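You operate a simulated robot arm through the tools that you are given. There is no shell and no other tool. Be economical: measure what you need, move in short steps, check, and stop when the job is done.

The job below is to be done with a simulated two-armed robot. You get a single attempt, and the scene is never put back.

TASK
Hold the latch block, set its adjuster, refit it and raise the rail.
Fine: the block lies on the bed; adjuster on the mark that the block's label names, block in the cradle, gate shut, then the door-side rail up to its click.

The check looks at the end state, three seconds after you hand in, the way a careful person would. Anything else that was tipped, shoved, dropped, spilled or broken makes it a failure.

THE ROBOT
Two 6-joint arms with two-finger parallel grippers on one trunk, on a base that drives. Base frame: it is fixed to the floor where the robot stands at the start and does not move with it; the origin is under the middle of the robot, x ahead of it, y to its left, z up; the surface under the hand at the start is at about z = 620. Readings come in mm, rad, newtons and seconds.
The left shoulder is at the start at [60, 187, 1023], the right one opposite. With the tool pointing down near the work surface each hand reaches from about 100 to 600 mm from the robot's upright axis, wherever it stands, measured 20 degrees to its own side. Places, roughly: adjuster knob [800, -200, 700]; cradle gate [100, 200, 700]; door-side lower tube [1200, 0, 500]; door-side middle tube [1200, 0, 500]; door-side rail [1200, 0, 600]; latch cradle [200, 100, 700]. Payload 1.57 kg a hand.
The tool frame of a hand sits at the grasp point between the pads (the TCP): z along the fingers, y along the line on which they close. The tips reach 30 mm beyond it. The gripper opens to 110 mm. The fingers are 24 mm wide and 12 mm thick; the gripper's body (48 by 112 mm) begins 78 mm behind the TCP.
Orientation is that of the tool frame in the base frame, as [roll, pitch, yaw] about the fixed x, y, z axes, in that order (R = Rz(yaw) Ry(pitch) Rx(roll)). With the fingers straight down and closing along the base's y, the tool's x points along the base's -x, its y along +y and its z along -z.

THE INTERFACE
- The arms move only by the tool jog_arm. It takes "left_deltas", "right_deltas" or both (then of equal length, played together; a hand with none holds still); each is a list of rows, each an object (a shift or turn left out is 0, a gripper value left out holds the last) with "linear": the shift along the tool's x, y, z in mm, a list of three; "angular": the turn, a rotation vector about the tool's x, y, z in rad, a list of three; "hand": the finger opening in mm, from 0 to 110. In form: [{"linear": [x, y, z], "angular": [ax, ay, az], "hand": hand}, ...]. A call has 1 to 12 rows; each row is the pose to reach, as a shift and turn from the pose commanded when the call began, along the tool's axes at that moment. Rows are played at 5 a second. More than 50 mm and 0.15 rad between two rows, or a gripper value outside its range, and nothing of the call is played. Where a pose cannot be reached the arm comes as near as it can. A force on the tool above 50 N (or 10 N above the force at the start of the call, whichever is more), or a blocked arm, ends the call early, and 0.2 s more pass. Each finger travels about 153 mm/s and halts on what it meets, pressing with about 39 N; the grip force reading is that of the motor and also rises with nothing between the fingers. The clock runs only during rows and for 0.2 s after the last one: add rows that repeat a pose to give the fingers time. It gives the time, the measured TCP pose, the force on the tool (base axes), the opening and the grip force at its end, in the units of the frame above (readings bear some noise), with the torque about the TCP (base axes, N m) and any sound that the robot's microphone picked up.
- Cameras (640 x 400 px; columns grow to the right, rows downward): "scene" is now at [5.7, 2.3, 1547.5]; the picture's right is [0.05, -1.00, 0.00], its down [-0.88, -0.04, -0.48] and it looks along [0.48, 0.02, -0.88] (base axes); focal length 232 px, centre (320, 200). "left" rides on the left gripper at [70, -16, -141] in its tool frame; the picture's right is [0.23, 0.97, 0.00], its down [-0.86, 0.20, -0.48] and it looks along [-0.47, 0.11, 0.88] (tool axes); focal length 222 px, centre (320, 200). "right" rides on the right gripper at [70, 16, -141] in its tool frame; the picture's right is [-0.23, 0.97, 0.00], its down [-0.86, -0.20, -0.48] and it looks along [-0.47, -0.11, 0.88] (tool axes); focal length 222 px, centre (320, 200).
- get_image(camera): a new picture of that camera. No time passes.
- lift_body(by): slides the trunk up (or, below 0, down) by that many mm; the arms and the scene camera ride with it, the base frame stays. It gives what a move gives, with no picture.
- drive_base(legs): drives the robot by 1 to 6 legs, each [ahead, left, turn to the left] in mm, mm and rad, along the robot's own axes; the way and the turn of a leg run together, so that a leg with both is an arc; at most 1500 mm and 3.142 rad a leg. The arms and the cameras ride along, it lands a little off, and it stops where it bumps. It gives what a move gives.
- pan_tilt(pan, tilt): turns the head with the scene camera to pan (to the left, within 1.501 rad either way) and tilt (down, from -0.506 to 1.204), counted from straight ahead of the robot. It gives what a move gives.
- locate(camera, pixels): for up to 12 pixels [column, row] of the newest picture of that camera ("zoom" is the newest enlarged one), the place [x, y, z] in the base frame of the surface seen there, good to about 2 mm. No time passes.
- inspect(camera, box): a new picture of the part [left, top, right, bottom] of that camera's present view, enlarged. No time passes.
- job_done(): hands the job in; it is judged then, once.

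Keep the steps short. Do not move on a guess: measure, check each grasp and each placing, and mend mistakes. In all there are 80 turns and 62 pictures (those below and enlarged ones count). Leave the grippers open and the arms clear of the work at the hand-in unless told otherwise, and finish with a single line.

The tools are called after "Request:" as name(argument=value, ...) on one line, values as JSON. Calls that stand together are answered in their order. jog_arm: Moves the arms, as the interface text tells. Its arguments: {"type":"object","properties":{"left_deltas":{"type":"array","items":{"type":"object","properties":{"linear":{"type":"array","items":{"type":"number"}},"angular":{"type":"array","items":{"type":"number"}},"hand":{"type":"number"}}}},"right_deltas":{"type":"array","items":{"type":"object","properties":{"linear":{"type":"array","items":{"type":"number"}},"angular":{"type":"array","items":{"type":"number"}},"hand":{"type":"number"}}}}},"required":[]} The other tools are called the same way: lift_body (by) slides the trunk up or down; drive_base (legs) drives the base; pan_tilt (pan, tilt) turns the head that bears the scene camera; get_image (camera) takes a picture; locate (camera, pixels) gives the place of the surface under pixels of a picture; inspect (camera, box) takes an enlarged picture of a part of a camera's view; job_done () hands the job in.

At the start:

```text
time: 0.0
left_tool_pos: [488.8, 238.3, 1185.4]
left_tcp_rot: [-3.14, 0.001, 3.141]
left_ft_force: [-0.7, 0.1, 0.0]
left_torque: [0.0, -0.02, -0.01]
left_gripper_width: 109.8
left_finger_force: 0.0
right_tool_pos: [501.1, -162.2, 1184.3]
right_tcp_rot: [-3.14, 0.002, 3.141]
right_ft_force: [0.8, 0.3, 0.1]
right_torque: [0.0, -0.02, -0.01]
right_gripper_width: 110.1
right_finger_force: 0.0
trunk travel left (down, up): [-651.0, 339.0]
robot x, y, heading: [-2.6, 0.7, -0.003]
head pan, tilt: [0.045, 1.073]
```

scene: 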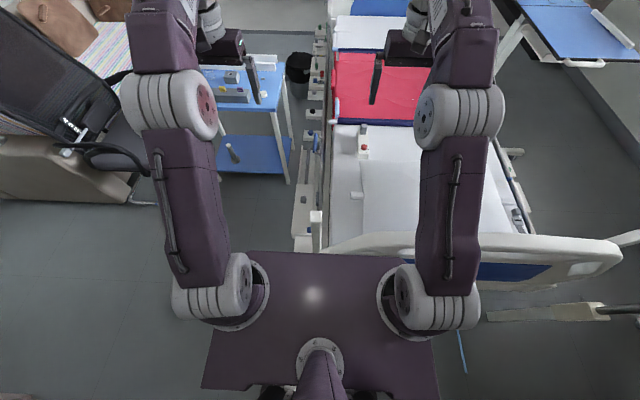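
right: 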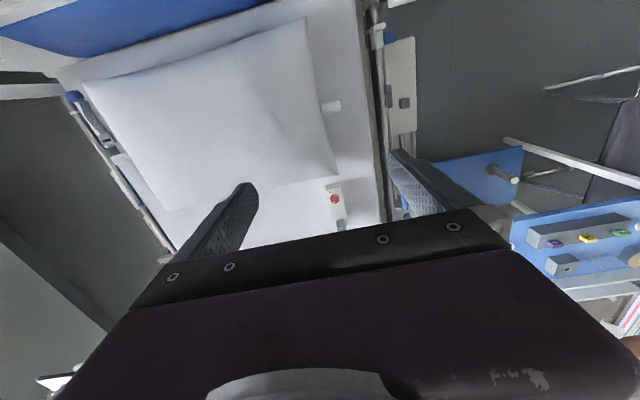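
left: 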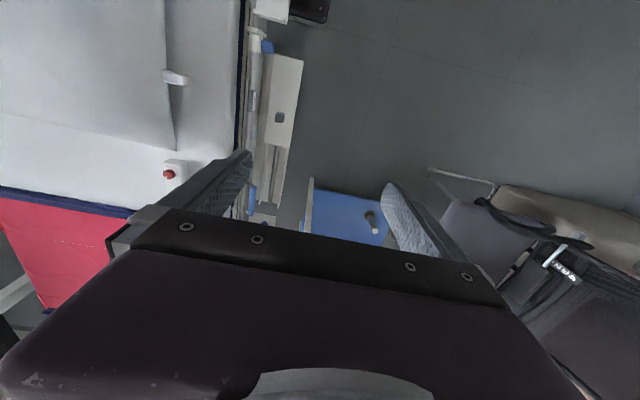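

I see the bed ahead, with a small white part with a red knob at about (363,148). I'll enlarge that area and the left side of the bed.

Request:
inspect(camera="scene", box=[280, 90, 440, 260])

Request:
locate(camera="scene", pixels=[[363, 148], [363, 127], [357, 195], [316, 222], [300, 215], [305, 175], [315, 110], [320, 60], [365, 210], [400, 240], [235, 90], [325, 170]])

Request:
inspect(camera="left", box=[130, 0, 330, 230])

```text
2.35 times, centred on (360, 175) of scene
```

zoom: 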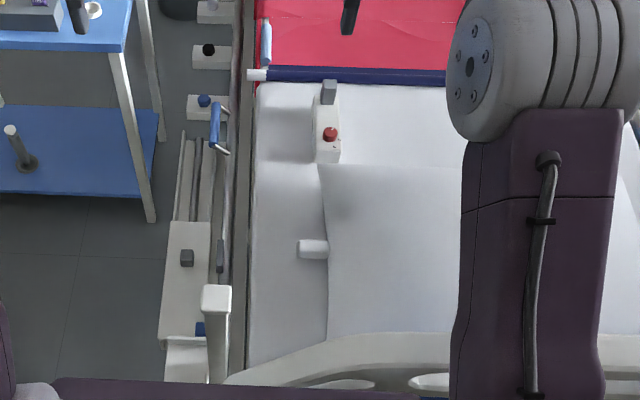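

```text
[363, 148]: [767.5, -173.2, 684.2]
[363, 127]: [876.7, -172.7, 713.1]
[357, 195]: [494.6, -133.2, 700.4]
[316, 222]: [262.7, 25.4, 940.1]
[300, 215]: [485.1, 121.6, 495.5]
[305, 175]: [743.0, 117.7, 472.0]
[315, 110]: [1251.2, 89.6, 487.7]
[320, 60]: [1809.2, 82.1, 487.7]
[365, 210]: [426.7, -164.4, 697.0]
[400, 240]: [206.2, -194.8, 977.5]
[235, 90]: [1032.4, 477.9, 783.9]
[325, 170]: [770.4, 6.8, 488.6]
```

```text
1.74 times, centred on (230, 115) of left
```

zoom: 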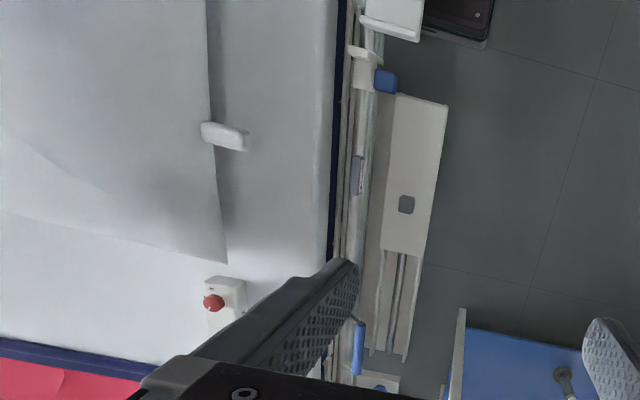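

The block is on the bed at about [770–880, -173, 690]. The cradle should be near the head end of the left rail. I'll turn the head left and down for a better view of it.

Request:
pan_tilt(pan=0.0, tilt=0.75)

Request:
get_image(camera="scene")

Request:
inspect(camera="scene", box=[270, 160, 350, 310])

```text
time: 0.8
left_tool_pos: [487.2, 238.1, 1184.9]
left_tcp_rot: [-3.141, 0.0, 3.141]
left_ft_force: [-0.5, -0.4, 0.8]
left_torque: [0.0, 0.02, -0.01]
left_gripper_width: 110.2
left_finger_force: 0.1
right_tool_pos: [500.8, -162.1, 1184.7]
right_tcp_rot: [3.141, 0.0, 3.14]
right_ft_force: [-0.2, -0.2, -0.2]
right_torque: [0.01, -0.02, 0.0]
right_gripper_width: 110.0
right_finger_force: 0.0
trunk travel left (down, up): [-651.0, 339.0]
robot x, y, heading: [-0.7, 1.5, -0.0]
head pan, tilt: [0.0, 0.75]
```

```text
56 pictures are left
```

scene: 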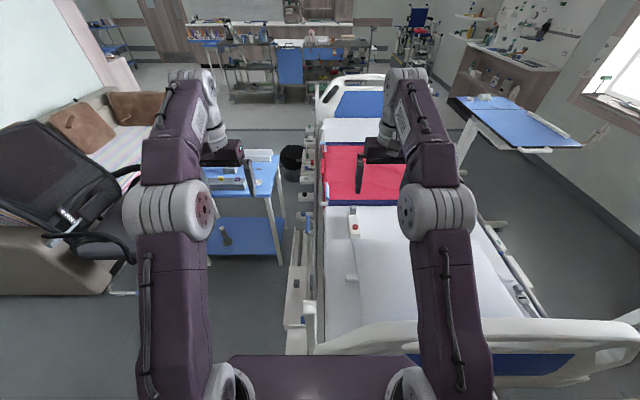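

```text
2.67 times, centred on (310, 235) of scene
```

zoom: 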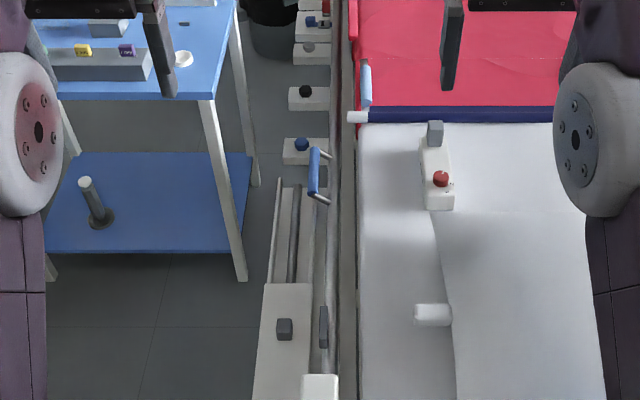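

The cradle is likely the white thing at the top of the left picture (270,10), close in front of the robot. I'll locate it there and enlarge.

Request:
inspect(camera="left", box=[200, 0, 360, 100])

Request:
locate(camera="left", pixels=[[270, 10], [310, 10], [258, 30], [268, 47], [280, 80], [279, 117], [255, 75], [253, 105], [175, 78], [240, 10], [300, 16], [280, 4]])

```text
4.00 times, centred on (280, 50) of left
```

zoom: 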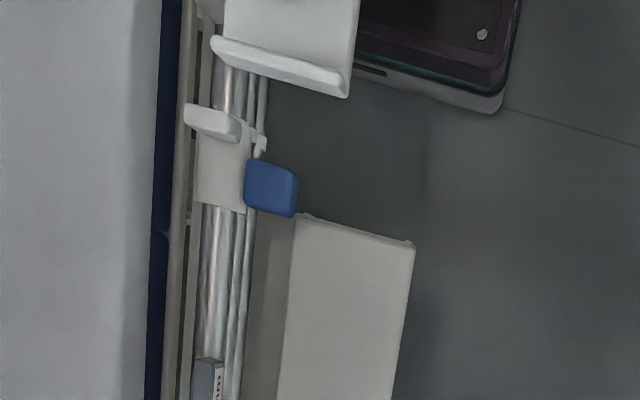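

```text
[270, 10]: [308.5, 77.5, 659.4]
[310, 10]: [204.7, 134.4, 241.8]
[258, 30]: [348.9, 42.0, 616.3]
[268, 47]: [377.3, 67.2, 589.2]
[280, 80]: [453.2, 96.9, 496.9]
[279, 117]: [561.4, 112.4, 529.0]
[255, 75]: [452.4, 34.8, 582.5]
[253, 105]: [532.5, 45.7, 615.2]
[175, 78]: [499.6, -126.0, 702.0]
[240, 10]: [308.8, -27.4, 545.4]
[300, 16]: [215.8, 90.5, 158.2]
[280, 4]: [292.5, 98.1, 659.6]
```

The cradle tray seems to be at about [300, 80, 660]. I back the robot away by 350 mm to see it whole.

Request:
drive_base(legs=[[-350, 0, 0]])

Request:
get_image(camera="left")

Request:
get_image(camera="scene")

```text
time: 2.3
left_tool_pos: [340.2, 239.3, 1185.1]
left_tcp_rot: [-3.141, 0.002, -3.142]
left_ft_force: [0.8, 0.2, -1.0]
left_torque: [-0.04, -0.03, 0.01]
left_gripper_width: 109.7
left_finger_force: 0.1
right_tool_pos: [352.1, -163.0, 1186.2]
right_tcp_rot: [-3.141, 0.0, 3.142]
right_ft_force: [0.6, -1.0, 0.0]
right_torque: [0.05, 0.01, 0.0]
right_gripper_width: 109.9
right_finger_force: 0.1
trunk travel left (down, up): [-651.0, 339.0]
robot x, y, heading: [-150.3, -1.2, 0.001]
head pan, tilt: [0.0, 0.75]
stopped in leg 1: the robot was blocked; the commanded pose is now the measured one
```

```text
53 pictures are left
```

left: 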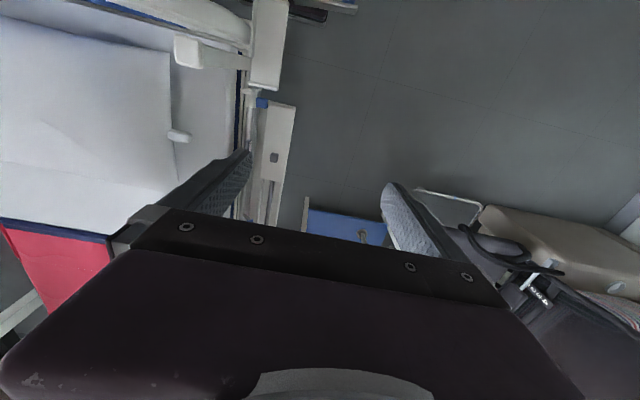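

```text
52 pictures are left
```

scene: 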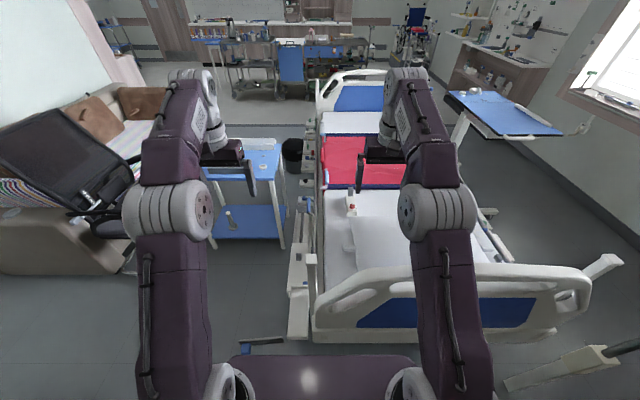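

The robot was blocked behind at 150 mm. The left camera now shows the white part at (265,40). I'll enlarge it and locate points.

Request:
inspect(camera="left", box=[160, 0, 360, 125])

Request:
locate(camera="left", pixels=[[270, 10], [268, 40], [266, 80], [258, 103], [262, 103], [248, 98], [225, 57], [188, 50], [305, 12], [275, 157], [285, 108], [245, 120]])

Request:
inspect(camera="scene", box=[230, 230, 350, 360])

```text
3.20 times, centred on (260, 62) of left
```

zoom: 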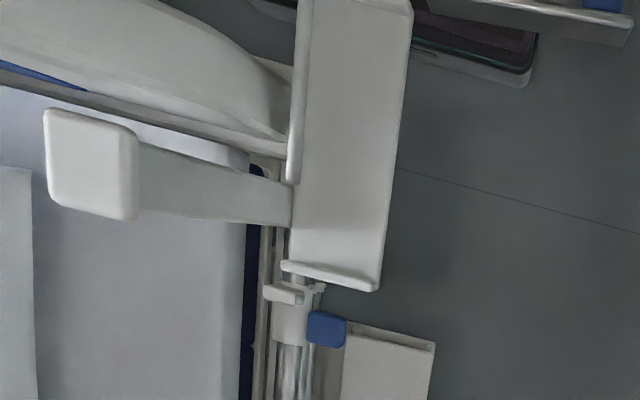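

```text
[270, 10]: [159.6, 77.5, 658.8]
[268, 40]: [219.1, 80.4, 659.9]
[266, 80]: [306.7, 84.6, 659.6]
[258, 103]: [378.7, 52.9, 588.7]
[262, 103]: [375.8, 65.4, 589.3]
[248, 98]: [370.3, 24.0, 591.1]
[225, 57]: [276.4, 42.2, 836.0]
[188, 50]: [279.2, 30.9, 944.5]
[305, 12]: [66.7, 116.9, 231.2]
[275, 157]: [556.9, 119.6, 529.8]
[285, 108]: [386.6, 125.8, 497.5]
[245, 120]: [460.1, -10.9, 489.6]
```

```text
3.08 times, centred on (290, 295) of scene
```

zoom: 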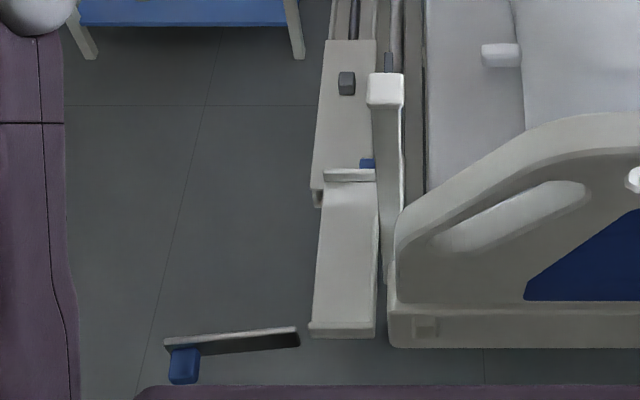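

The tray of the cradle (x≈150–320, z=660) and the open gate with its blue tab are visible. I'll measure their corners.

Request:
locate(camera="zoom", pixels=[[170, 342], [295, 332], [185, 365], [295, 343], [315, 328], [370, 328], [345, 300], [330, 175], [370, 175], [347, 190], [385, 90], [345, 330]])

Request:
locate(camera="scene", pixels=[[245, 342], [286, 338], [250, 350], [290, 332], [305, 330], [350, 207], [350, 192], [303, 290], [306, 252], [263, 341]])

Request:
inspect(camera="scene", box=[330, 180, 370, 220])

```text
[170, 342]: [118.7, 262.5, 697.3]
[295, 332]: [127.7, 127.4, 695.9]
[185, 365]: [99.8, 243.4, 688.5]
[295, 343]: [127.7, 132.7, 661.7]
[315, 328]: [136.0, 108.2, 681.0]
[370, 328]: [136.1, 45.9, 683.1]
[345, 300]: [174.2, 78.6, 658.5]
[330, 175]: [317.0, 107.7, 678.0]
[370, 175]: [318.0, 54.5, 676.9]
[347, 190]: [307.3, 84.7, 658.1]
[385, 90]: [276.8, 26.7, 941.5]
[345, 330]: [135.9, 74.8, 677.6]
```

```text
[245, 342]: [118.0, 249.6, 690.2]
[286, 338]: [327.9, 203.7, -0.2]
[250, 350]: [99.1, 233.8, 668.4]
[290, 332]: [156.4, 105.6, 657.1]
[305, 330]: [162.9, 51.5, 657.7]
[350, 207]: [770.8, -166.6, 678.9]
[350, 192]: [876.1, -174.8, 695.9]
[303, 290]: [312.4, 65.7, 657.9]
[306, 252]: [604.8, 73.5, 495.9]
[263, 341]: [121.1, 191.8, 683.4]
```

```text
10.00 times, centred on (350, 200) of scene
```

zoom: 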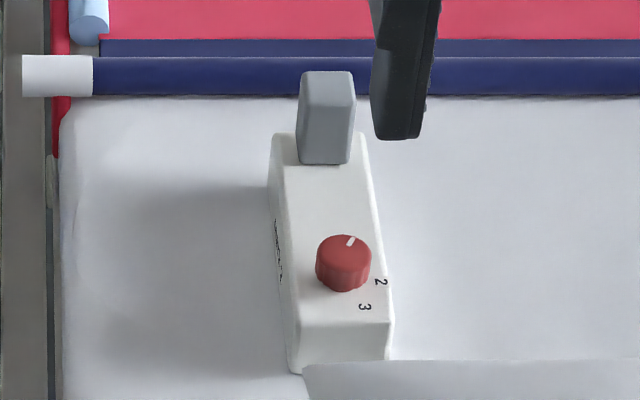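

The tray spans x 136–318, y 50–108, floor z≈658; the gate is open along y from 128 to 262 at x≈120. The block is out of reach from here, so I must come along the left side. I'll look left at the free floor.

Request:
locate(camera="scene", pixels=[[280, 245], [215, 237], [284, 150], [205, 165], [278, 180], [125, 272], [20, 272], [128, 240], [250, 300], [292, 155], [105, 230], [180, 330]])

Request:
pan_tilt(pan=0.9, tilt=0.9)

Request:
get_image(camera="scene")

```text
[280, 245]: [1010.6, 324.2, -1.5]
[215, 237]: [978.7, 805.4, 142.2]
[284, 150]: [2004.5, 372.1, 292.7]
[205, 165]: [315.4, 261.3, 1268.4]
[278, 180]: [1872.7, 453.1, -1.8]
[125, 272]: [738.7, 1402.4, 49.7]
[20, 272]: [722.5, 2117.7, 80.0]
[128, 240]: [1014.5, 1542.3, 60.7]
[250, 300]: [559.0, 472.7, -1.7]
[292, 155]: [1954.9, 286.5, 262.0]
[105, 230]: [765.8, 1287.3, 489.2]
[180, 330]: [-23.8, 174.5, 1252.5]
```

```text
time: 3.5
left_tool_pos: [340.3, 238.8, 1185.9]
left_tcp_rot: [3.14, 0.003, 3.141]
left_ft_force: [-0.3, -0.5, 0.3]
left_torque: [-0.01, 0.03, -0.01]
left_gripper_width: 110.0
left_finger_force: 0.0
right_tool_pos: [350.2, -163.1, 1185.9]
right_tcp_rot: [3.141, 0.003, 3.141]
right_ft_force: [-0.1, 0.1, 0.3]
right_torque: [-0.01, -0.03, -0.04]
right_gripper_width: 110.2
right_finger_force: 0.1
trunk travel left (down, up): [-651.0, 339.0]
robot x, y, heading: [-146.0, -1.2, -0.007]
head pan, tilt: [0.901, 0.901]
```

```text
48 pictures are left
```

scene: 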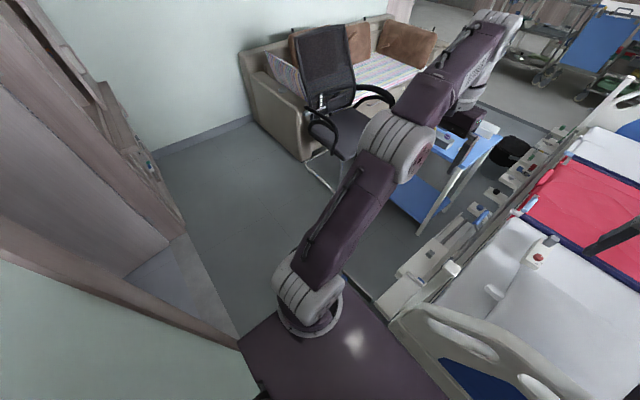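

The floor on the left is free until the trolley (x≈980) and the chair (y≈1290). I'll check the wall and cabinet at the left.

Request:
locate(camera="scene", pixels=[[240, 335], [180, 235], [220, 290], [245, 352], [200, 335], [150, 160], [262, 392], [270, 250], [418, 232], [330, 190], [245, 358], [448, 365]])

```text
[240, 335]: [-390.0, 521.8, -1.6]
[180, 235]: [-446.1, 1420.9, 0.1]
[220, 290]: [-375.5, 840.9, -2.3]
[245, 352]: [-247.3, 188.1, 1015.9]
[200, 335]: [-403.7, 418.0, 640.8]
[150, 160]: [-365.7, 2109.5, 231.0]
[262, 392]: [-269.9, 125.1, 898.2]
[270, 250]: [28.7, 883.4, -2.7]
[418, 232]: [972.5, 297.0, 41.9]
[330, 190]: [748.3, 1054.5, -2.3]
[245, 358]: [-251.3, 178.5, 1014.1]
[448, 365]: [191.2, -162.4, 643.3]
```

The wall behind is at x≈-390. I'll go slightly forward, 650 mm left, 680 mm forward, and turn right to face the bed side.

Request:
drive_base(legs=[[30, 0, 0], [0, 650, 0], [700, 0, 0], [0, 0, -1.571]])

Request:
pan_tilt(pan=0.0, tilt=0.9)

Request:
get_image(camera="scene")

```text
time: 14.7
left_tool_pos: [832.3, 178.0, 1185.8]
left_tcp_rot: [3.14, 0.004, 1.624]
left_ft_force: [-0.8, 0.4, 0.7]
left_torque: [-0.01, -0.01, -0.01]
left_gripper_width: 110.0
left_finger_force: 0.1
right_tool_pos: [432.7, 146.0, 1186.9]
right_tcp_rot: [-3.14, 0.002, 1.625]
right_ft_force: [0.4, 0.4, -0.2]
right_torque: [0.01, 0.02, 0.02]
right_gripper_width: 109.8
right_finger_force: 0.0
trunk travel left (down, up): [-651.0, 339.0]
robot x, y, heading: [568.5, 654.8, -1.518]
head pan, tilt: [0.901, 0.901]
```

```text
time: 15.9
left_tool_pos: [833.4, 179.4, 1186.0]
left_tcp_rot: [-3.141, 0.003, 1.623]
left_ft_force: [-0.2, -0.2, -0.2]
left_torque: [-0.01, -0.01, -0.04]
left_gripper_width: 109.8
left_finger_force: 0.0
right_tool_pos: [432.3, 144.8, 1186.0]
right_tcp_rot: [-3.141, 0.003, 1.623]
right_ft_force: [0.3, 0.0, -0.3]
right_torque: [-0.01, -0.01, 0.06]
right_gripper_width: 110.0
right_finger_force: 0.0
trunk travel left (down, up): [-651.0, 339.0]
robot x, y, heading: [567.0, 656.8, -1.518]
head pan, tilt: [0.0, 0.901]
```

```text
47 pictures are left
```

scene: 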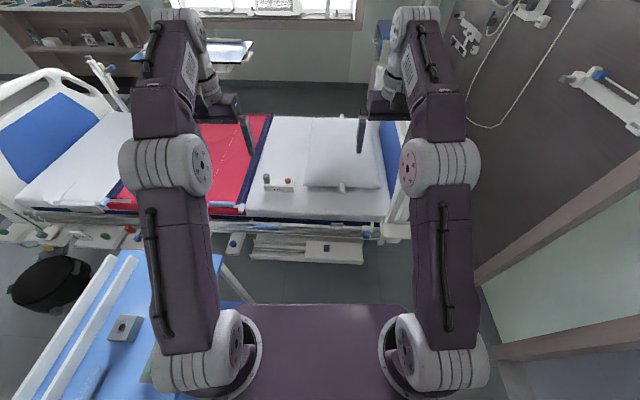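

The bed's left side is ahead of me. I'll enlarge the block and the rail side, and measure the trolley edge.

Request:
inspect(camera="scene", box=[190, 160, 420, 290])

Request:
inspect(camera="scene", box=[250, 165, 310, 202])

Request:
locate(camera="scene", pixels=[[266, 178], [294, 185], [289, 181], [283, 190], [240, 290], [222, 258], [150, 380], [345, 260], [300, 230], [235, 245], [240, 208], [372, 234]])

```text
2.78 times, centred on (305, 225) of scene
```

zoom: 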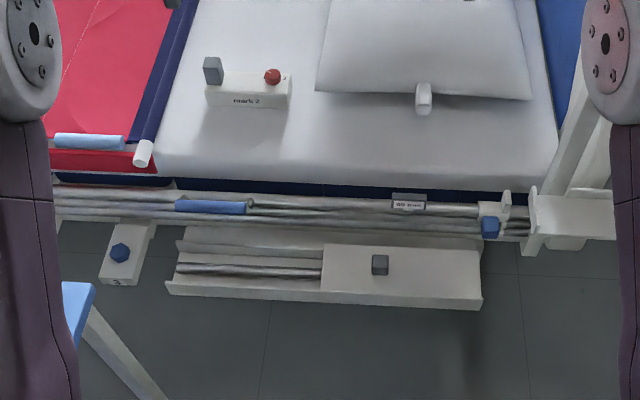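

```text
10.67 times, centred on (280, 184) of scene
```

zoom: 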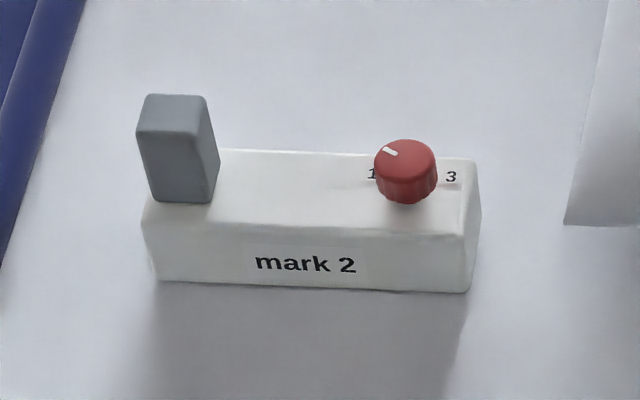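

```text
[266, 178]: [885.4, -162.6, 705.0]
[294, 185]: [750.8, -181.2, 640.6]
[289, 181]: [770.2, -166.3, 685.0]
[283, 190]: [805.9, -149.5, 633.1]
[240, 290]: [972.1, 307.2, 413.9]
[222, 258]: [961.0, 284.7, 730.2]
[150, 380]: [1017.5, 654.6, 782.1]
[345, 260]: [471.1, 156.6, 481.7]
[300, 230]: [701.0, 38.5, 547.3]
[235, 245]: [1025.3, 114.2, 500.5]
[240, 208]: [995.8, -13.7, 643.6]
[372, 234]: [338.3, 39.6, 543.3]
```

The label says "mark 2"; the pointer is near 1. The trolley edge is at x≈961. I straighten up, shift left 60 mm and go 300 mm ahead.

Request:
drive_base(legs=[[0, 0, -0.053], [0, 60, 0], [300, 0, 0]])

Request:
get_image(camera="left")

Request:
get_image(camera="scene")

```text
time: 18.9
left_tool_pos: [865.9, -134.7, 1186.4]
left_tcp_rot: [3.141, 0.004, 1.572]
left_ft_force: [-0.2, 0.5, -0.6]
left_torque: [-0.01, 0.02, 0.01]
left_gripper_width: 109.8
left_finger_force: 0.1
right_tool_pos: [464.9, -147.4, 1186.6]
right_tcp_rot: [-3.141, 0.002, 1.572]
right_ft_force: [0.7, 0.9, -1.0]
right_torque: [0.02, 0.01, 0.01]
right_gripper_width: 109.7
right_finger_force: 0.1
trunk travel left (down, up): [-651.0, 339.0]
robot x, y, heading: [628.1, 354.1, -1.572]
head pan, tilt: [0.0, 0.901]
```

```text
44 pictures are left
```

left: 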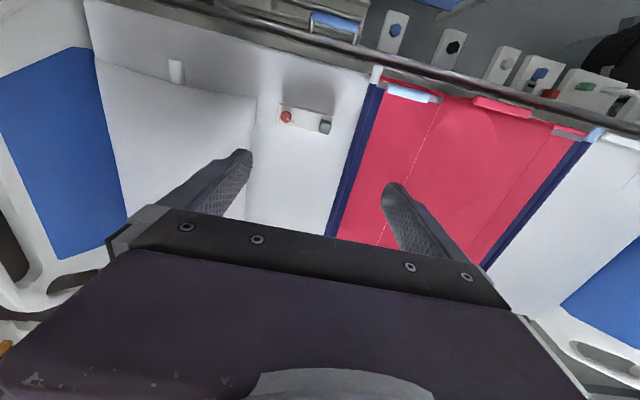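

```text
43 pictures are left
```

scene: 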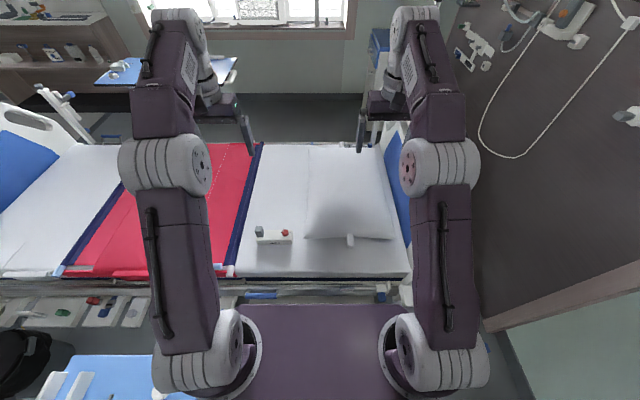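

I'm at (628,354), facing the bed. I'll enlarge the block and measure its corners.

Request:
inspect(camera="scene", box=[245, 218, 301, 250])

Request:
inspect(camera="left", box=[265, 90, 345, 145])

```text
11.43 times, centred on (273, 234) of scene
```

zoom: 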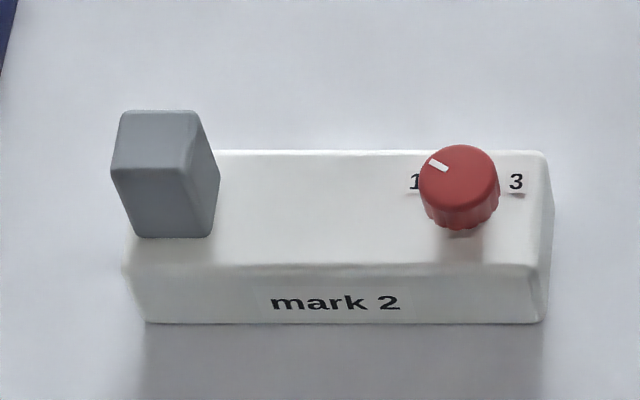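

```text
7.27 times, centred on (305, 118) of left
```

zoom: 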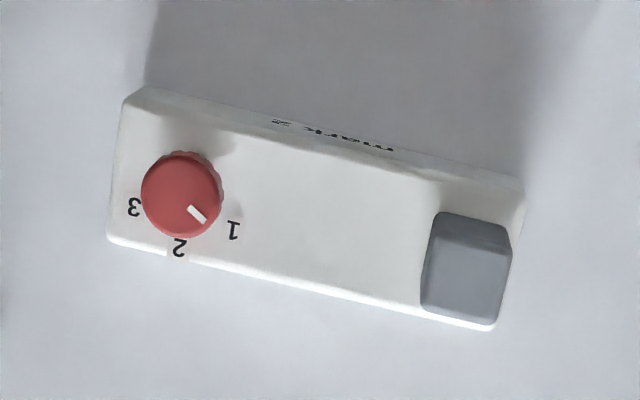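

From above the pointer stands between 1 and 2. I'll locate knob centre, pointer, digits and post.

Request:
locate(camera="zoom", pixels=[[181, 190], [190, 207], [204, 221], [233, 231], [180, 247], [134, 206], [450, 250], [505, 255], [430, 290], [465, 310], [115, 235], [350, 220]])

Request:
locate(camera="left", pixels=[[278, 120], [283, 103], [334, 118], [329, 133], [300, 150], [346, 105], [318, 119], [326, 131]])

```text
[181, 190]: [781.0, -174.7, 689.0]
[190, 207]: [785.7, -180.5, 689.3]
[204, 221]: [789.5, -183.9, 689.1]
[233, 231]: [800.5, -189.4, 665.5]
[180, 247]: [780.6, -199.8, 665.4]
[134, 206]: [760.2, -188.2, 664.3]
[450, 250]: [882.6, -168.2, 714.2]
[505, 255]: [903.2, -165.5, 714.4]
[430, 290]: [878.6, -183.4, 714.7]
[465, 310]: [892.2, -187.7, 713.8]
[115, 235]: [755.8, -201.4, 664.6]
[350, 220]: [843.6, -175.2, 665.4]
```

```text
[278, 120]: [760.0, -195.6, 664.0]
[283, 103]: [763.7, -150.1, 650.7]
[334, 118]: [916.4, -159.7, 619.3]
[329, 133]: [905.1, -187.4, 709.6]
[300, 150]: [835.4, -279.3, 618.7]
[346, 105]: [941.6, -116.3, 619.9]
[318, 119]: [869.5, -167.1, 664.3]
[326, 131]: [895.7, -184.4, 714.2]
```

The block measures x≈753–912, y≈-204…-150, top z 665. The post is centred near (890.5, -177) with its top at 714, and the knob is at (781, -176) with its top at 689. Digit 2 is straight toward -y and the pointer is about 47° short of it. First I bring the left hand over the post, high up.

Request:
jog_arm(left_deltas=[{"linear": [-10, 5, 45], "hand": 80}, {"linear": [-20, 10, 90]}, {"linear": [-30, 15, 135]}, {"linear": [-42, 20, 180]}, {"linear": [-42, 24, 229]}, {"linear": [-42, 24.6, 278]}, {"linear": [-42, 24.6, 327]}, {"linear": [-42, 24.6, 376]}, {"linear": [-42, 24.6, 406]}])

Request:
get_image(camera="left")

```text
time: 20.9
left_tool_pos: [892.4, -179.6, 779.8]
left_tcp_rot: [3.141, 0.005, 1.57]
left_ft_force: [-0.2, -0.3, 0.1]
left_torque: [0.06, 0.05, 0.01]
left_gripper_width: 80.1
left_finger_force: 0.1
right_tool_pos: [466.1, -148.0, 1185.5]
right_tcp_rot: [3.14, 0.003, 1.57]
right_ft_force: [0.0, -0.2, -0.3]
right_torque: [-0.01, 0.01, -0.01]
right_gripper_width: 110.1
right_finger_force: 0.1
trunk travel left (down, up): [-651.0, 339.0]
robot x, y, heading: [628.2, 352.7, -1.573]
head pan, tilt: [0.0, 0.901]
```

```text
40 pictures are left
```

left: 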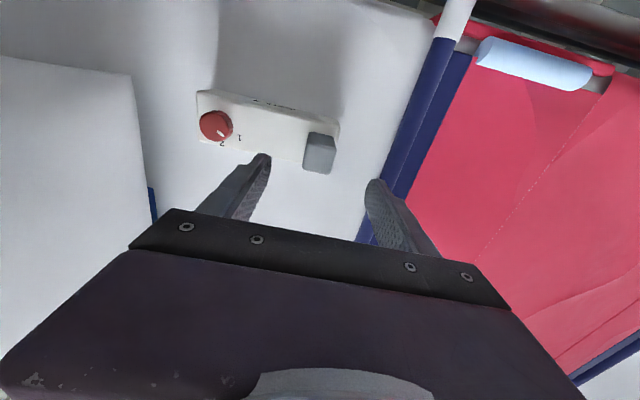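

The hand is 80 mm above its target and the post is at (320,152). I'll measure the post's top edges again from here.

Request:
locate(camera="left", pixels=[[309, 142], [334, 143], [304, 168], [329, 172], [320, 152], [321, 134], [199, 92], [196, 133], [217, 117], [222, 132]])

```text
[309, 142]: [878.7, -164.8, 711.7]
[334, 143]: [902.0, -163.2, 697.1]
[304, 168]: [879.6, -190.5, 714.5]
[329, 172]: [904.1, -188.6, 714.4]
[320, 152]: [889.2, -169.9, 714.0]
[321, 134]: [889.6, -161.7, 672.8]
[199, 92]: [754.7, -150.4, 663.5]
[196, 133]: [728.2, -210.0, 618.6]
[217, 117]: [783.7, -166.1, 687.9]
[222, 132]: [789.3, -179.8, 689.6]
```

The post centre is (891, -177). I go straight down 79 mm and close on it.

Request:
jog_arm(left_deltas=[{"linear": [2, -1, 40], "hand": 60}, {"linear": [2, -1, 79]}, {"linear": [2, -1, 79], "hand": 26}, {"linear": [2, -1, 79], "hand": 10}, {"linear": [2, -1, 79], "hand": 10}])

```text
time: 22.1
left_tool_pos: [892.1, -177.9, 701.5]
left_tcp_rot: [3.141, 0.004, 1.569]
left_ft_force: [-0.3, -0.1, -0.5]
left_torque: [-0.01, -0.16, 0.01]
left_gripper_width: 29.5
left_finger_force: 39.0
right_tool_pos: [464.9, -147.1, 1185.8]
right_tcp_rot: [-3.141, 0.003, 1.571]
right_ft_force: [0.4, 0.5, -0.1]
right_torque: [-0.01, 0.02, 0.0]
right_gripper_width: 110.1
right_finger_force: 0.0
trunk travel left (down, up): [-651.0, 339.0]
robot x, y, heading: [627.9, 355.1, -1.576]
head pan, tilt: [0.0, 0.901]
```

The opening of 29.5 mm at 39 N means the post is held. I lift 40 mm and check the load.

Request:
jog_arm(left_deltas=[{"linear": [0, 0, -20]}, {"linear": [0, 0, -40]}, {"linear": [0, 0, -40]}])

Request:
inspect(camera="scene", box=[220, 205, 380, 285])

Request:
locate(camera="zoom", pixels=[[300, 215], [300, 250], [300, 275], [420, 210], [320, 120], [440, 250]])

```text
time: 22.9
left_tool_pos: [891.2, -177.6, 741.5]
left_tcp_rot: [-3.137, 0.003, 1.571]
left_ft_force: [-0.9, 0.3, -3.3]
left_torque: [0.02, -0.18, 0.01]
left_gripper_width: 29.7
left_finger_force: 38.8
right_tool_pos: [465.2, -147.1, 1186.3]
right_tcp_rot: [-3.14, 0.002, 1.572]
right_ft_force: [-0.7, -0.1, 0.3]
right_torque: [0.03, 0.0, 0.01]
right_gripper_width: 110.0
right_finger_force: 0.0
trunk travel left (down, up): [-651.0, 339.0]
robot x, y, heading: [628.1, 352.5, -1.576]
head pan, tilt: [0.0, 0.901]
```

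```text
4.00 times, centred on (300, 245) of scene
```

zoom: 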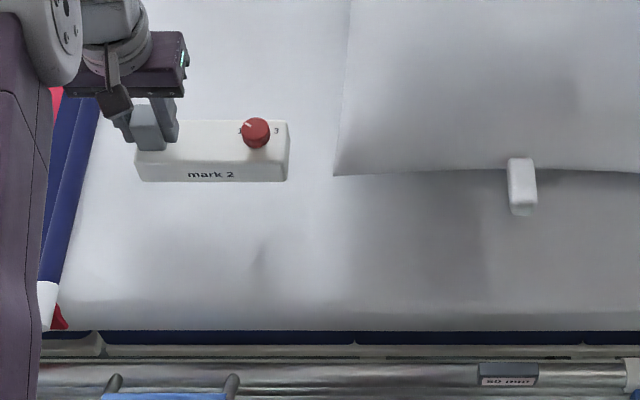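

```text
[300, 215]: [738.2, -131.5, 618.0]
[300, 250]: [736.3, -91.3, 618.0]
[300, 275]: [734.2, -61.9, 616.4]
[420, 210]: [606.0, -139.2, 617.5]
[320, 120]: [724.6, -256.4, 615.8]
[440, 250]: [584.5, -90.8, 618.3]
```

It lifts level (3.3 N). The bed is flat at z 618 around (700, -95), so I carry the block there and set it down, still held.

Request:
jog_arm(left_deltas=[{"linear": [20, -32, 0]}, {"linear": [41, -63, 0]}, {"linear": [62, -95, 0]}, {"linear": [82, -126, 0]}, {"linear": [82, -126, 20]}, {"linear": [82, -126, 34]}, {"linear": [82, -126, 40]}, {"linear": [82, -126, 40]}])

Request:
inspect(camera="scene", box=[270, 225, 350, 275])

Request:
inspect(camera="left", box=[160, 60, 360, 185])

```text
time: 24.7
left_tool_pos: [764.1, -95.5, 700.7]
left_tcp_rot: [-3.141, 0.004, 1.571]
left_ft_force: [2.0, 0.7, 7.4]
left_torque: [0.28, 0.05, -0.02]
left_gripper_width: 29.6
left_finger_force: 39.0
right_tool_pos: [465.3, -146.0, 1186.1]
right_tcp_rot: [-3.141, 0.003, 1.571]
right_ft_force: [-0.2, -0.9, -0.5]
right_torque: [-0.03, 0.01, -0.01]
right_gripper_width: 109.8
right_finger_force: 0.0
trunk travel left (down, up): [-651.0, 339.0]
robot x, y, heading: [626.3, 353.8, -1.573]
head pan, tilt: [0.0, 0.901]
```

```text
8.00 times, centred on (310, 250) of scene
```

zoom: 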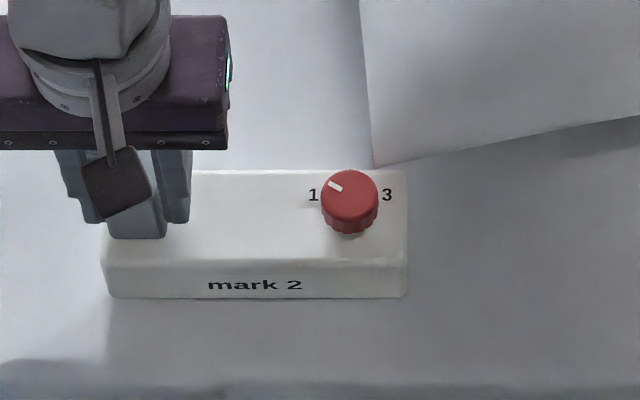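

```text
3.20 times, centred on (260, 122) of left
```

zoom: 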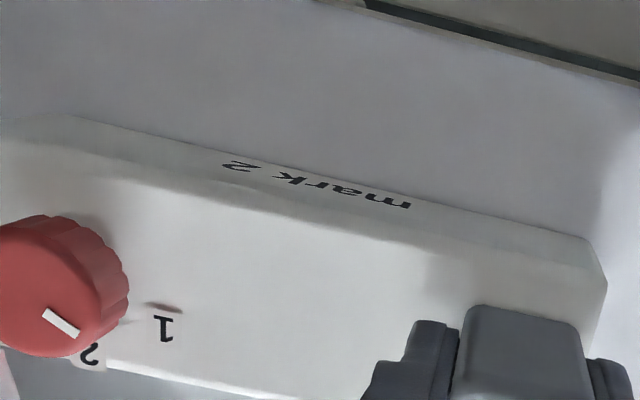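

The block stands flat and is held. Now I bring the right hand high above the knob (≈654, -95) while turning it so that it closes along y.

Request:
jog_arm(right_deltas=[{"linear": [4, 16, 20], "angular": [0, 0, -0.14], "hand": 60}, {"linear": [8, 32, 40], "angular": [0, 0, -0.28]}, {"linear": [13, 48, 60], "angular": [0, 0, -0.42]}, {"linear": [17, 63, 80], "angular": [0, 0, -0.56]}, {"linear": [21, 79, 100], "angular": [0, 0, -0.7]}, {"linear": [25, 95, 120], "angular": [0, 0, -0.84]}, {"linear": [30, 110, 140], "angular": [0, 0, -0.98]}, {"linear": [34, 126, 160], "angular": [0, 0, -1.12]}, {"linear": [38, 142, 180], "angular": [0, 0, -1.26]}, {"linear": [43, 158, 200], "angular": [0, 0, -1.4]}, {"linear": [47, 173, 220], "angular": [0, 0, -1.54]}, {"linear": [51, 189, 250], "angular": [0, 0, -1.65]}])

Request:
get_image(camera="right")

```text
time: 27.3
left_tool_pos: [764.4, -94.5, 700.7]
left_tcp_rot: [3.141, 0.004, 1.571]
left_ft_force: [2.0, -4.8, 13.5]
left_torque: [0.18, 0.01, 0.09]
left_gripper_width: 29.7
left_finger_force: 38.8
right_tool_pos: [652.0, -92.9, 937.2]
right_tcp_rot: [-3.14, 0.0, -3.062]
right_ft_force: [0.1, 0.3, 0.0]
right_torque: [-0.04, -0.02, 0.04]
right_gripper_width: 59.9
right_finger_force: 0.0
trunk travel left (down, up): [-651.0, 339.0]
robot x, y, heading: [632.1, 355.6, -1.574]
head pan, tilt: [0.0, 0.901]
```

```text
36 pictures are left
```

right: 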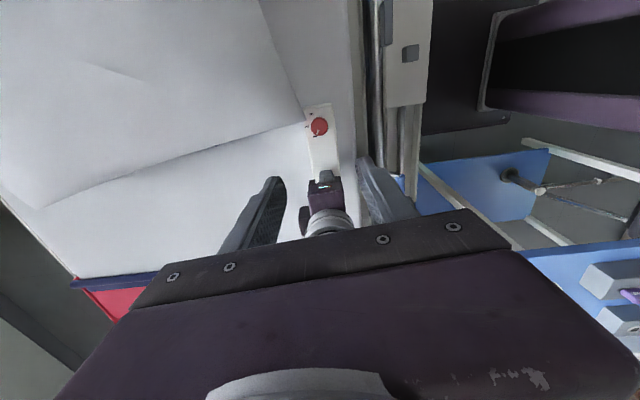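

The right hand is above. I'll enlarge the knob at (319,127) and measure.

Request:
inspect(camera="right", box=[295, 95, 345, 150])

Request:
locate(camera="right", pixels=[[319, 127], [316, 132], [312, 127], [327, 126], [319, 119], [319, 134]])

```text
7.27 times, centred on (320, 122) of right
```

zoom: 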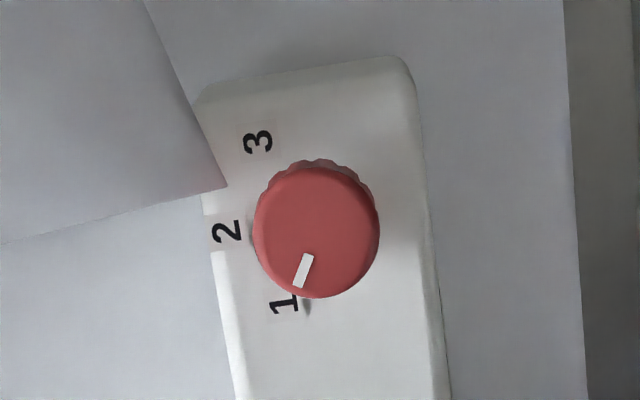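

```text
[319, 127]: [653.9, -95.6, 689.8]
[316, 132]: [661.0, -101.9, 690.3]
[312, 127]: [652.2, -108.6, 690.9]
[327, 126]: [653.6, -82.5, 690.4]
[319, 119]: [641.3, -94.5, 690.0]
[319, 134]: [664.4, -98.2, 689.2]
```

Marks and knob are clear: the centre is (654, -95.6) and the pointer is toward 1. The pillow corner looks close to the block, so I check its place.

Request:
locate(camera="zoom", pixels=[[215, 185], [180, 170], [150, 210], [160, 60], [318, 230], [310, 255], [298, 288], [283, 303], [228, 231], [258, 141]])

```text
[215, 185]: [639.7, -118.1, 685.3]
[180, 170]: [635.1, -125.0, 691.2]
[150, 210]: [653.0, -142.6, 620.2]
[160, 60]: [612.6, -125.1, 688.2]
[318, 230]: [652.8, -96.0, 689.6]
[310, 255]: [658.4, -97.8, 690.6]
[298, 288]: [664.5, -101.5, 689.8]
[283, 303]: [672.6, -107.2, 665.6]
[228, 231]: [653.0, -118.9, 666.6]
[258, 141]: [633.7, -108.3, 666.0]
```

The pillow corner (640,-118) is right at the block. I shift the held block 60 mm toward +x and 15 mm toward +y, and the right hand follows from above. The pointer is about 63° from mark 2, so I'll turn it in two grips of about 0.55 rad.

Request:
jog_arm(left_deltas=[{"linear": [2, 0, -10]}, {"linear": [10, 30, -12]}, {"linear": [15, 60, -12]}, {"linear": [15, 60, -4]}, {"linear": [15, 60, 0]}, {"linear": [15, 60, 0]}], right_deltas=[{"linear": [0, 0, 0]}, {"linear": [-20, 2, 0], "angular": [0, 0, -0.1]}, {"linear": [-45, 5, 0], "angular": [0, 0, -0.195]}, {"linear": [-63.3, 7.5, 20], "angular": [0, 0, -0.195]}, {"linear": [-63.3, 7.5, 60], "angular": [0, 0, -0.195]}, {"linear": [-63.3, 7.5, 100], "angular": [0, 0, -0.195]}])

Request:
get_image(camera="right")

```text
time: 28.7
left_tool_pos: [823.6, -79.2, 700.9]
left_tcp_rot: [-3.14, 0.003, 1.57]
left_ft_force: [0.2, 1.3, 0.0]
left_torque: [0.0, -0.07, -0.06]
left_gripper_width: 29.7
left_finger_force: 39.0
right_tool_pos: [717.4, -84.5, 834.5]
right_tcp_rot: [-3.139, 0.0, -2.868]
right_ft_force: [0.2, -0.7, -1.2]
right_torque: [-0.01, -0.03, -0.01]
right_gripper_width: 59.6
right_finger_force: 0.0
trunk travel left (down, up): [-651.0, 339.0]
robot x, y, heading: [634.2, 356.7, -1.571]
head pan, tilt: [0.0, 0.901]
```

```text
34 pictures are left
```

right: 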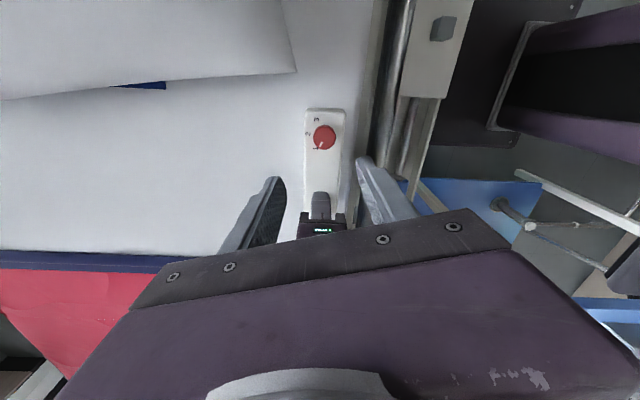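

The block is now clear of the pillow. I measure the knob at (324,138).

Request:
locate(camera="right", pixels=[[324, 138], [314, 137], [334, 137], [324, 128], [323, 148], [319, 147], [322, 142]])

```text
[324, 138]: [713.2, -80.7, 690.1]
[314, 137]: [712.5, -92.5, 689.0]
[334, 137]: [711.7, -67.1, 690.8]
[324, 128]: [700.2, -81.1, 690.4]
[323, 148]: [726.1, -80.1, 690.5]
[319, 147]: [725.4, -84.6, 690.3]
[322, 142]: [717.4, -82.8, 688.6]
```

The knob centre is (713.2, -80.4). I go down 75 mm and read the pose again before correcting sideways.

Request:
jog_arm(right_deltas=[{"linear": [0, 0, 40]}, {"linear": [0, 0, 75]}, {"linear": [0, 0, 75]}])

Request:
get_image(camera="right")

```text
time: 29.5
left_tool_pos: [824.4, -79.3, 702.2]
left_tcp_rot: [-3.141, 0.003, 1.569]
left_ft_force: [-0.3, 1.2, 0.2]
left_torque: [0.05, -0.11, -0.03]
left_gripper_width: 29.8
left_finger_force: 38.3
right_tool_pos: [716.1, -84.7, 761.3]
right_tcp_rot: [-3.138, -0.001, -2.869]
right_ft_force: [-0.5, 0.0, 0.3]
right_torque: [0.0, -0.01, -0.03]
right_gripper_width: 60.0
right_finger_force: 0.1
trunk travel left (down, up): [-651.0, 339.0]
robot x, y, heading: [626.0, 355.6, -1.571]
head pan, tilt: [0.0, 0.901]
```

```text
33 pictures are left
```

right: 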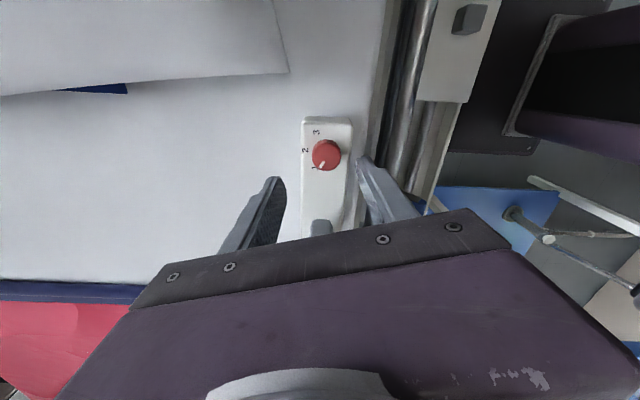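

I measure the knob again from this nearer view.

Request:
locate(camera="right", pixels=[[326, 151], [315, 150], [338, 149], [326, 141], [326, 161], [313, 152], [339, 152]])

```text
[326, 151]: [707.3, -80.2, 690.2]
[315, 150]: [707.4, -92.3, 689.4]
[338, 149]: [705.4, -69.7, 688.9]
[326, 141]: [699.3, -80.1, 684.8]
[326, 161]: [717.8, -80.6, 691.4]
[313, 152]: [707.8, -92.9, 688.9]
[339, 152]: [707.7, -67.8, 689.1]
```

The knob spans y -93…-67.5, with its centre at (713.3, -80.2). The TCP is about 3 and 4.5 mm off, so I correct, go down 61 mm and close.

Request:
jog_arm(right_deltas=[{"linear": [2, 5.2, 0], "hand": 50}, {"linear": [2, 5.2, 35], "hand": 46}, {"linear": [2, 5.2, 61]}, {"linear": [2, 5.2, 61], "hand": 24}, {"linear": [2, 5.2, 61], "hand": 16}, {"linear": [2, 5.2, 61], "hand": 16}])

```text
time: 30.9
left_tool_pos: [824.7, -80.9, 701.2]
left_tcp_rot: [3.141, 0.008, 1.573]
left_ft_force: [4.3, -11.2, -4.6]
left_torque: [-0.24, -0.19, 1.12]
left_gripper_width: 29.7
left_finger_force: 38.7
right_tool_pos: [714.1, -81.1, 699.0]
right_tcp_rot: [3.14, -0.001, -2.867]
right_ft_force: [-3.5, 10.9, 2.5]
right_torque: [0.27, -0.15, -0.02]
right_gripper_width: 28.2
right_finger_force: 38.2
trunk travel left (down, up): [-651.0, 339.0]
robot x, y, heading: [629.1, 352.4, -1.57]
head pan, tilt: [0.0, 0.901]
```

The knob is gripped (28 mm). I turn it 0.55 rad clockwise as seen from above and hold.

Request:
jog_arm(right_deltas=[{"angular": [0, 0, 0.14]}, {"angular": [0, 0, 0.28]}, {"angular": [0, 0, 0.42]}, {"angular": [0, 0, 0.55]}, {"angular": [0, 0, 0.55]}])

Request:
inspect(camera="right", box=[270, 120, 390, 220])

```text
time: 32.1
left_tool_pos: [824.0, -81.0, 700.9]
left_tcp_rot: [-3.14, 0.006, 1.57]
left_ft_force: [14.4, -14.0, -2.4]
left_torque: [-0.26, -0.2, 1.5]
left_gripper_width: 29.7
left_finger_force: 38.9
right_tool_pos: [712.5, -79.9, 700.7]
right_tcp_rot: [-3.141, 0.0, 2.864]
right_ft_force: [-13.3, 13.3, 0.1]
right_torque: [0.28, 0.09, 0.05]
right_gripper_width: 28.2
right_finger_force: 38.3
trunk travel left (down, up): [-651.0, 339.0]
robot x, y, heading: [628.6, 350.0, -1.569]
head pan, tilt: [0.0, 0.901]
```

```text
4.00 times, centred on (330, 170) of right
```

zoom: 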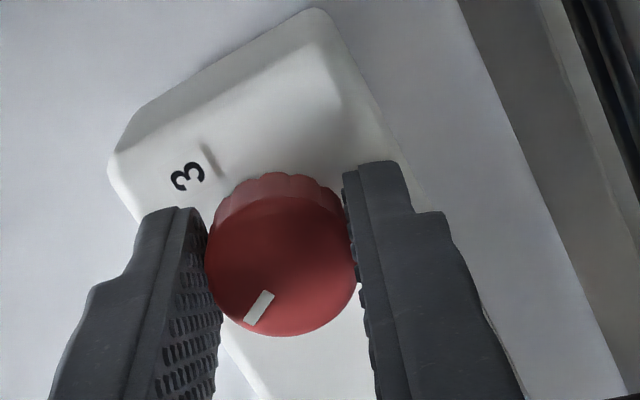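

The pointer turned with the knob. I open, turn the hand back to its starting angle without lifting, and look.

Request:
jog_arm(right_deltas=[{"hand": 46}, {"hand": 46, "linear": [0, 0, -10]}, {"angular": [0, 0, -0.14], "linear": [0, 0, -15]}, {"angular": [0, 0, -0.28], "linear": [0, 0, -20]}, {"angular": [0, 0, -0.42], "linear": [0, 0, -30]}, {"angular": [0, 0, -0.5], "linear": [0, 0, -40]}, {"angular": [0, 0, -0.5], "linear": [0, 0, -40]}])

Request:
inspect(camera="right", box=[270, 110, 390, 210])

Request:
locate(camera="zoom", pixels=[[300, 200], [265, 235], [250, 250], [240, 180], [360, 180], [290, 120]])

```text
time: 33.7
left_tool_pos: [825.7, -79.2, 701.6]
left_tcp_rot: [3.141, 0.005, 1.573]
left_ft_force: [-1.4, 2.1, 1.7]
left_torque: [0.3, -0.08, 0.09]
left_gripper_width: 29.6
left_finger_force: 39.1
right_tool_pos: [713.6, -80.2, 741.1]
right_tcp_rot: [-3.139, 0.0, -2.916]
right_ft_force: [0.6, 0.9, 0.0]
right_torque: [-0.02, -0.01, 0.0]
right_gripper_width: 46.1
right_finger_force: 0.1
trunk travel left (down, up): [-651.0, 339.0]
robot x, y, heading: [628.7, 350.8, -1.57]
head pan, tilt: [0.0, 0.901]
```

```text
4.00 times, centred on (330, 160) of right
```

zoom: 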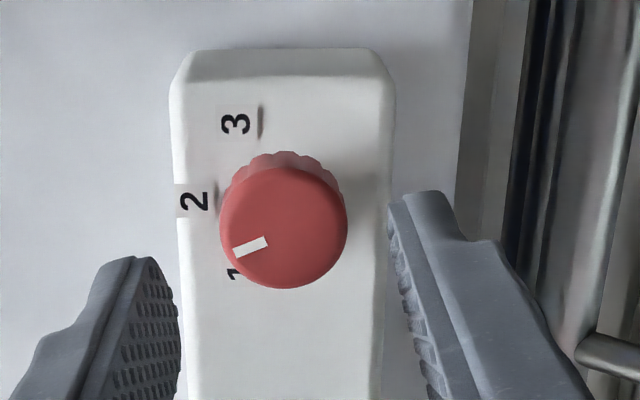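

```text
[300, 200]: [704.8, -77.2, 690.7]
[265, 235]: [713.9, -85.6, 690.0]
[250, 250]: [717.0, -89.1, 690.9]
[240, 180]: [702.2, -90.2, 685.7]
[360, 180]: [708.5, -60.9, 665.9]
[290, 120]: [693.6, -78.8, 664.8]
```

The pointer now stands about 21° short of mark 2. I go down 41 mm, grip again, turn 0.37 rad, open and rise to check.

Request:
jog_arm(right_deltas=[{"linear": [0, 1, 25]}, {"linear": [0, 1, 41]}, {"linear": [0, 1, 41], "hand": 24}, {"linear": [0, 1, 41], "hand": 16}, {"linear": [0, 1, 41]}, {"linear": [0, 1, 41], "angular": [0, 0, 0.13]}, {"linear": [0, 1, 41], "angular": [0, 0, 0.26]}, {"linear": [0, 1, 41], "angular": [0, 0, 0.37]}, {"linear": [0, 1, 41], "angular": [0, 0, 0.37]}, {"linear": [0, 1, 41], "angular": [0, 0, 0.37], "hand": 46}, {"linear": [0, 1, 35], "angular": [0, 0, 0.37]}, {"linear": [0, 1, 0], "angular": [0, 0, 0.37]}])

Request:
inspect(camera="right", box=[270, 110, 390, 210])

```text
time: 36.3
left_tool_pos: [824.4, -79.8, 701.1]
left_tcp_rot: [-3.141, 0.002, 1.569]
left_ft_force: [0.7, 0.4, 2.8]
left_torque: [0.15, -0.05, 0.01]
left_gripper_width: 29.4
left_finger_force: 38.5
right_tool_pos: [713.4, -81.6, 739.8]
right_tcp_rot: [-3.137, 0.001, 2.995]
right_ft_force: [0.8, 0.4, 0.6]
right_torque: [0.0, 0.0, 0.0]
right_gripper_width: 46.0
right_finger_force: 0.0
trunk travel left (down, up): [-651.0, 339.0]
robot x, y, heading: [629.7, 353.5, -1.57]
head pan, tilt: [0.0, 0.901]
```

```text
4.00 times, centred on (330, 160) of right
```

zoom: 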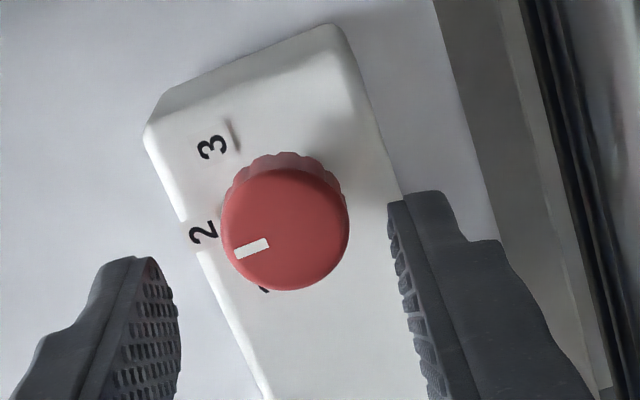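

The hand turned 21° and the knob followed fully. I check the pointer direction by measurement.

Request:
locate(camera="zoom", pixels=[[268, 241], [236, 254], [252, 248], [203, 232], [213, 147], [265, 288], [222, 226], [349, 226], [205, 260], [240, 340]])

Request:
inspect(camera="right", box=[305, 140, 345, 190])

```text
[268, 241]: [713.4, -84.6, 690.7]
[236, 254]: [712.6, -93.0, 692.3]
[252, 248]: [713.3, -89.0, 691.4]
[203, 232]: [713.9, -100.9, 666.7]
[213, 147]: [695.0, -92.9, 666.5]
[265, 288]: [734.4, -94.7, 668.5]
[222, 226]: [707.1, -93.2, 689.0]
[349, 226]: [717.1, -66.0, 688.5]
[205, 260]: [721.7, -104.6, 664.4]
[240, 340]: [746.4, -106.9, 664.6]
```

```text
8.00 times, centred on (325, 165) of right
```

zoom: 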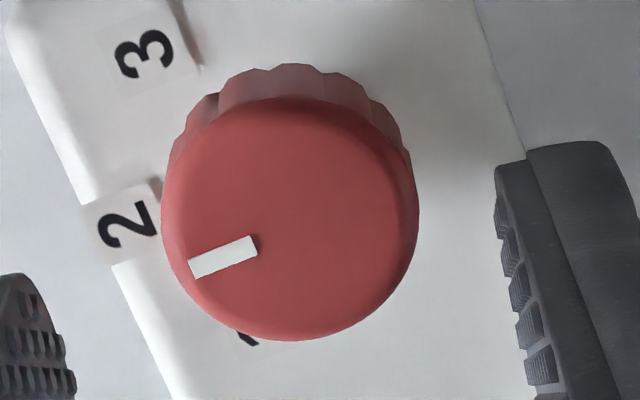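

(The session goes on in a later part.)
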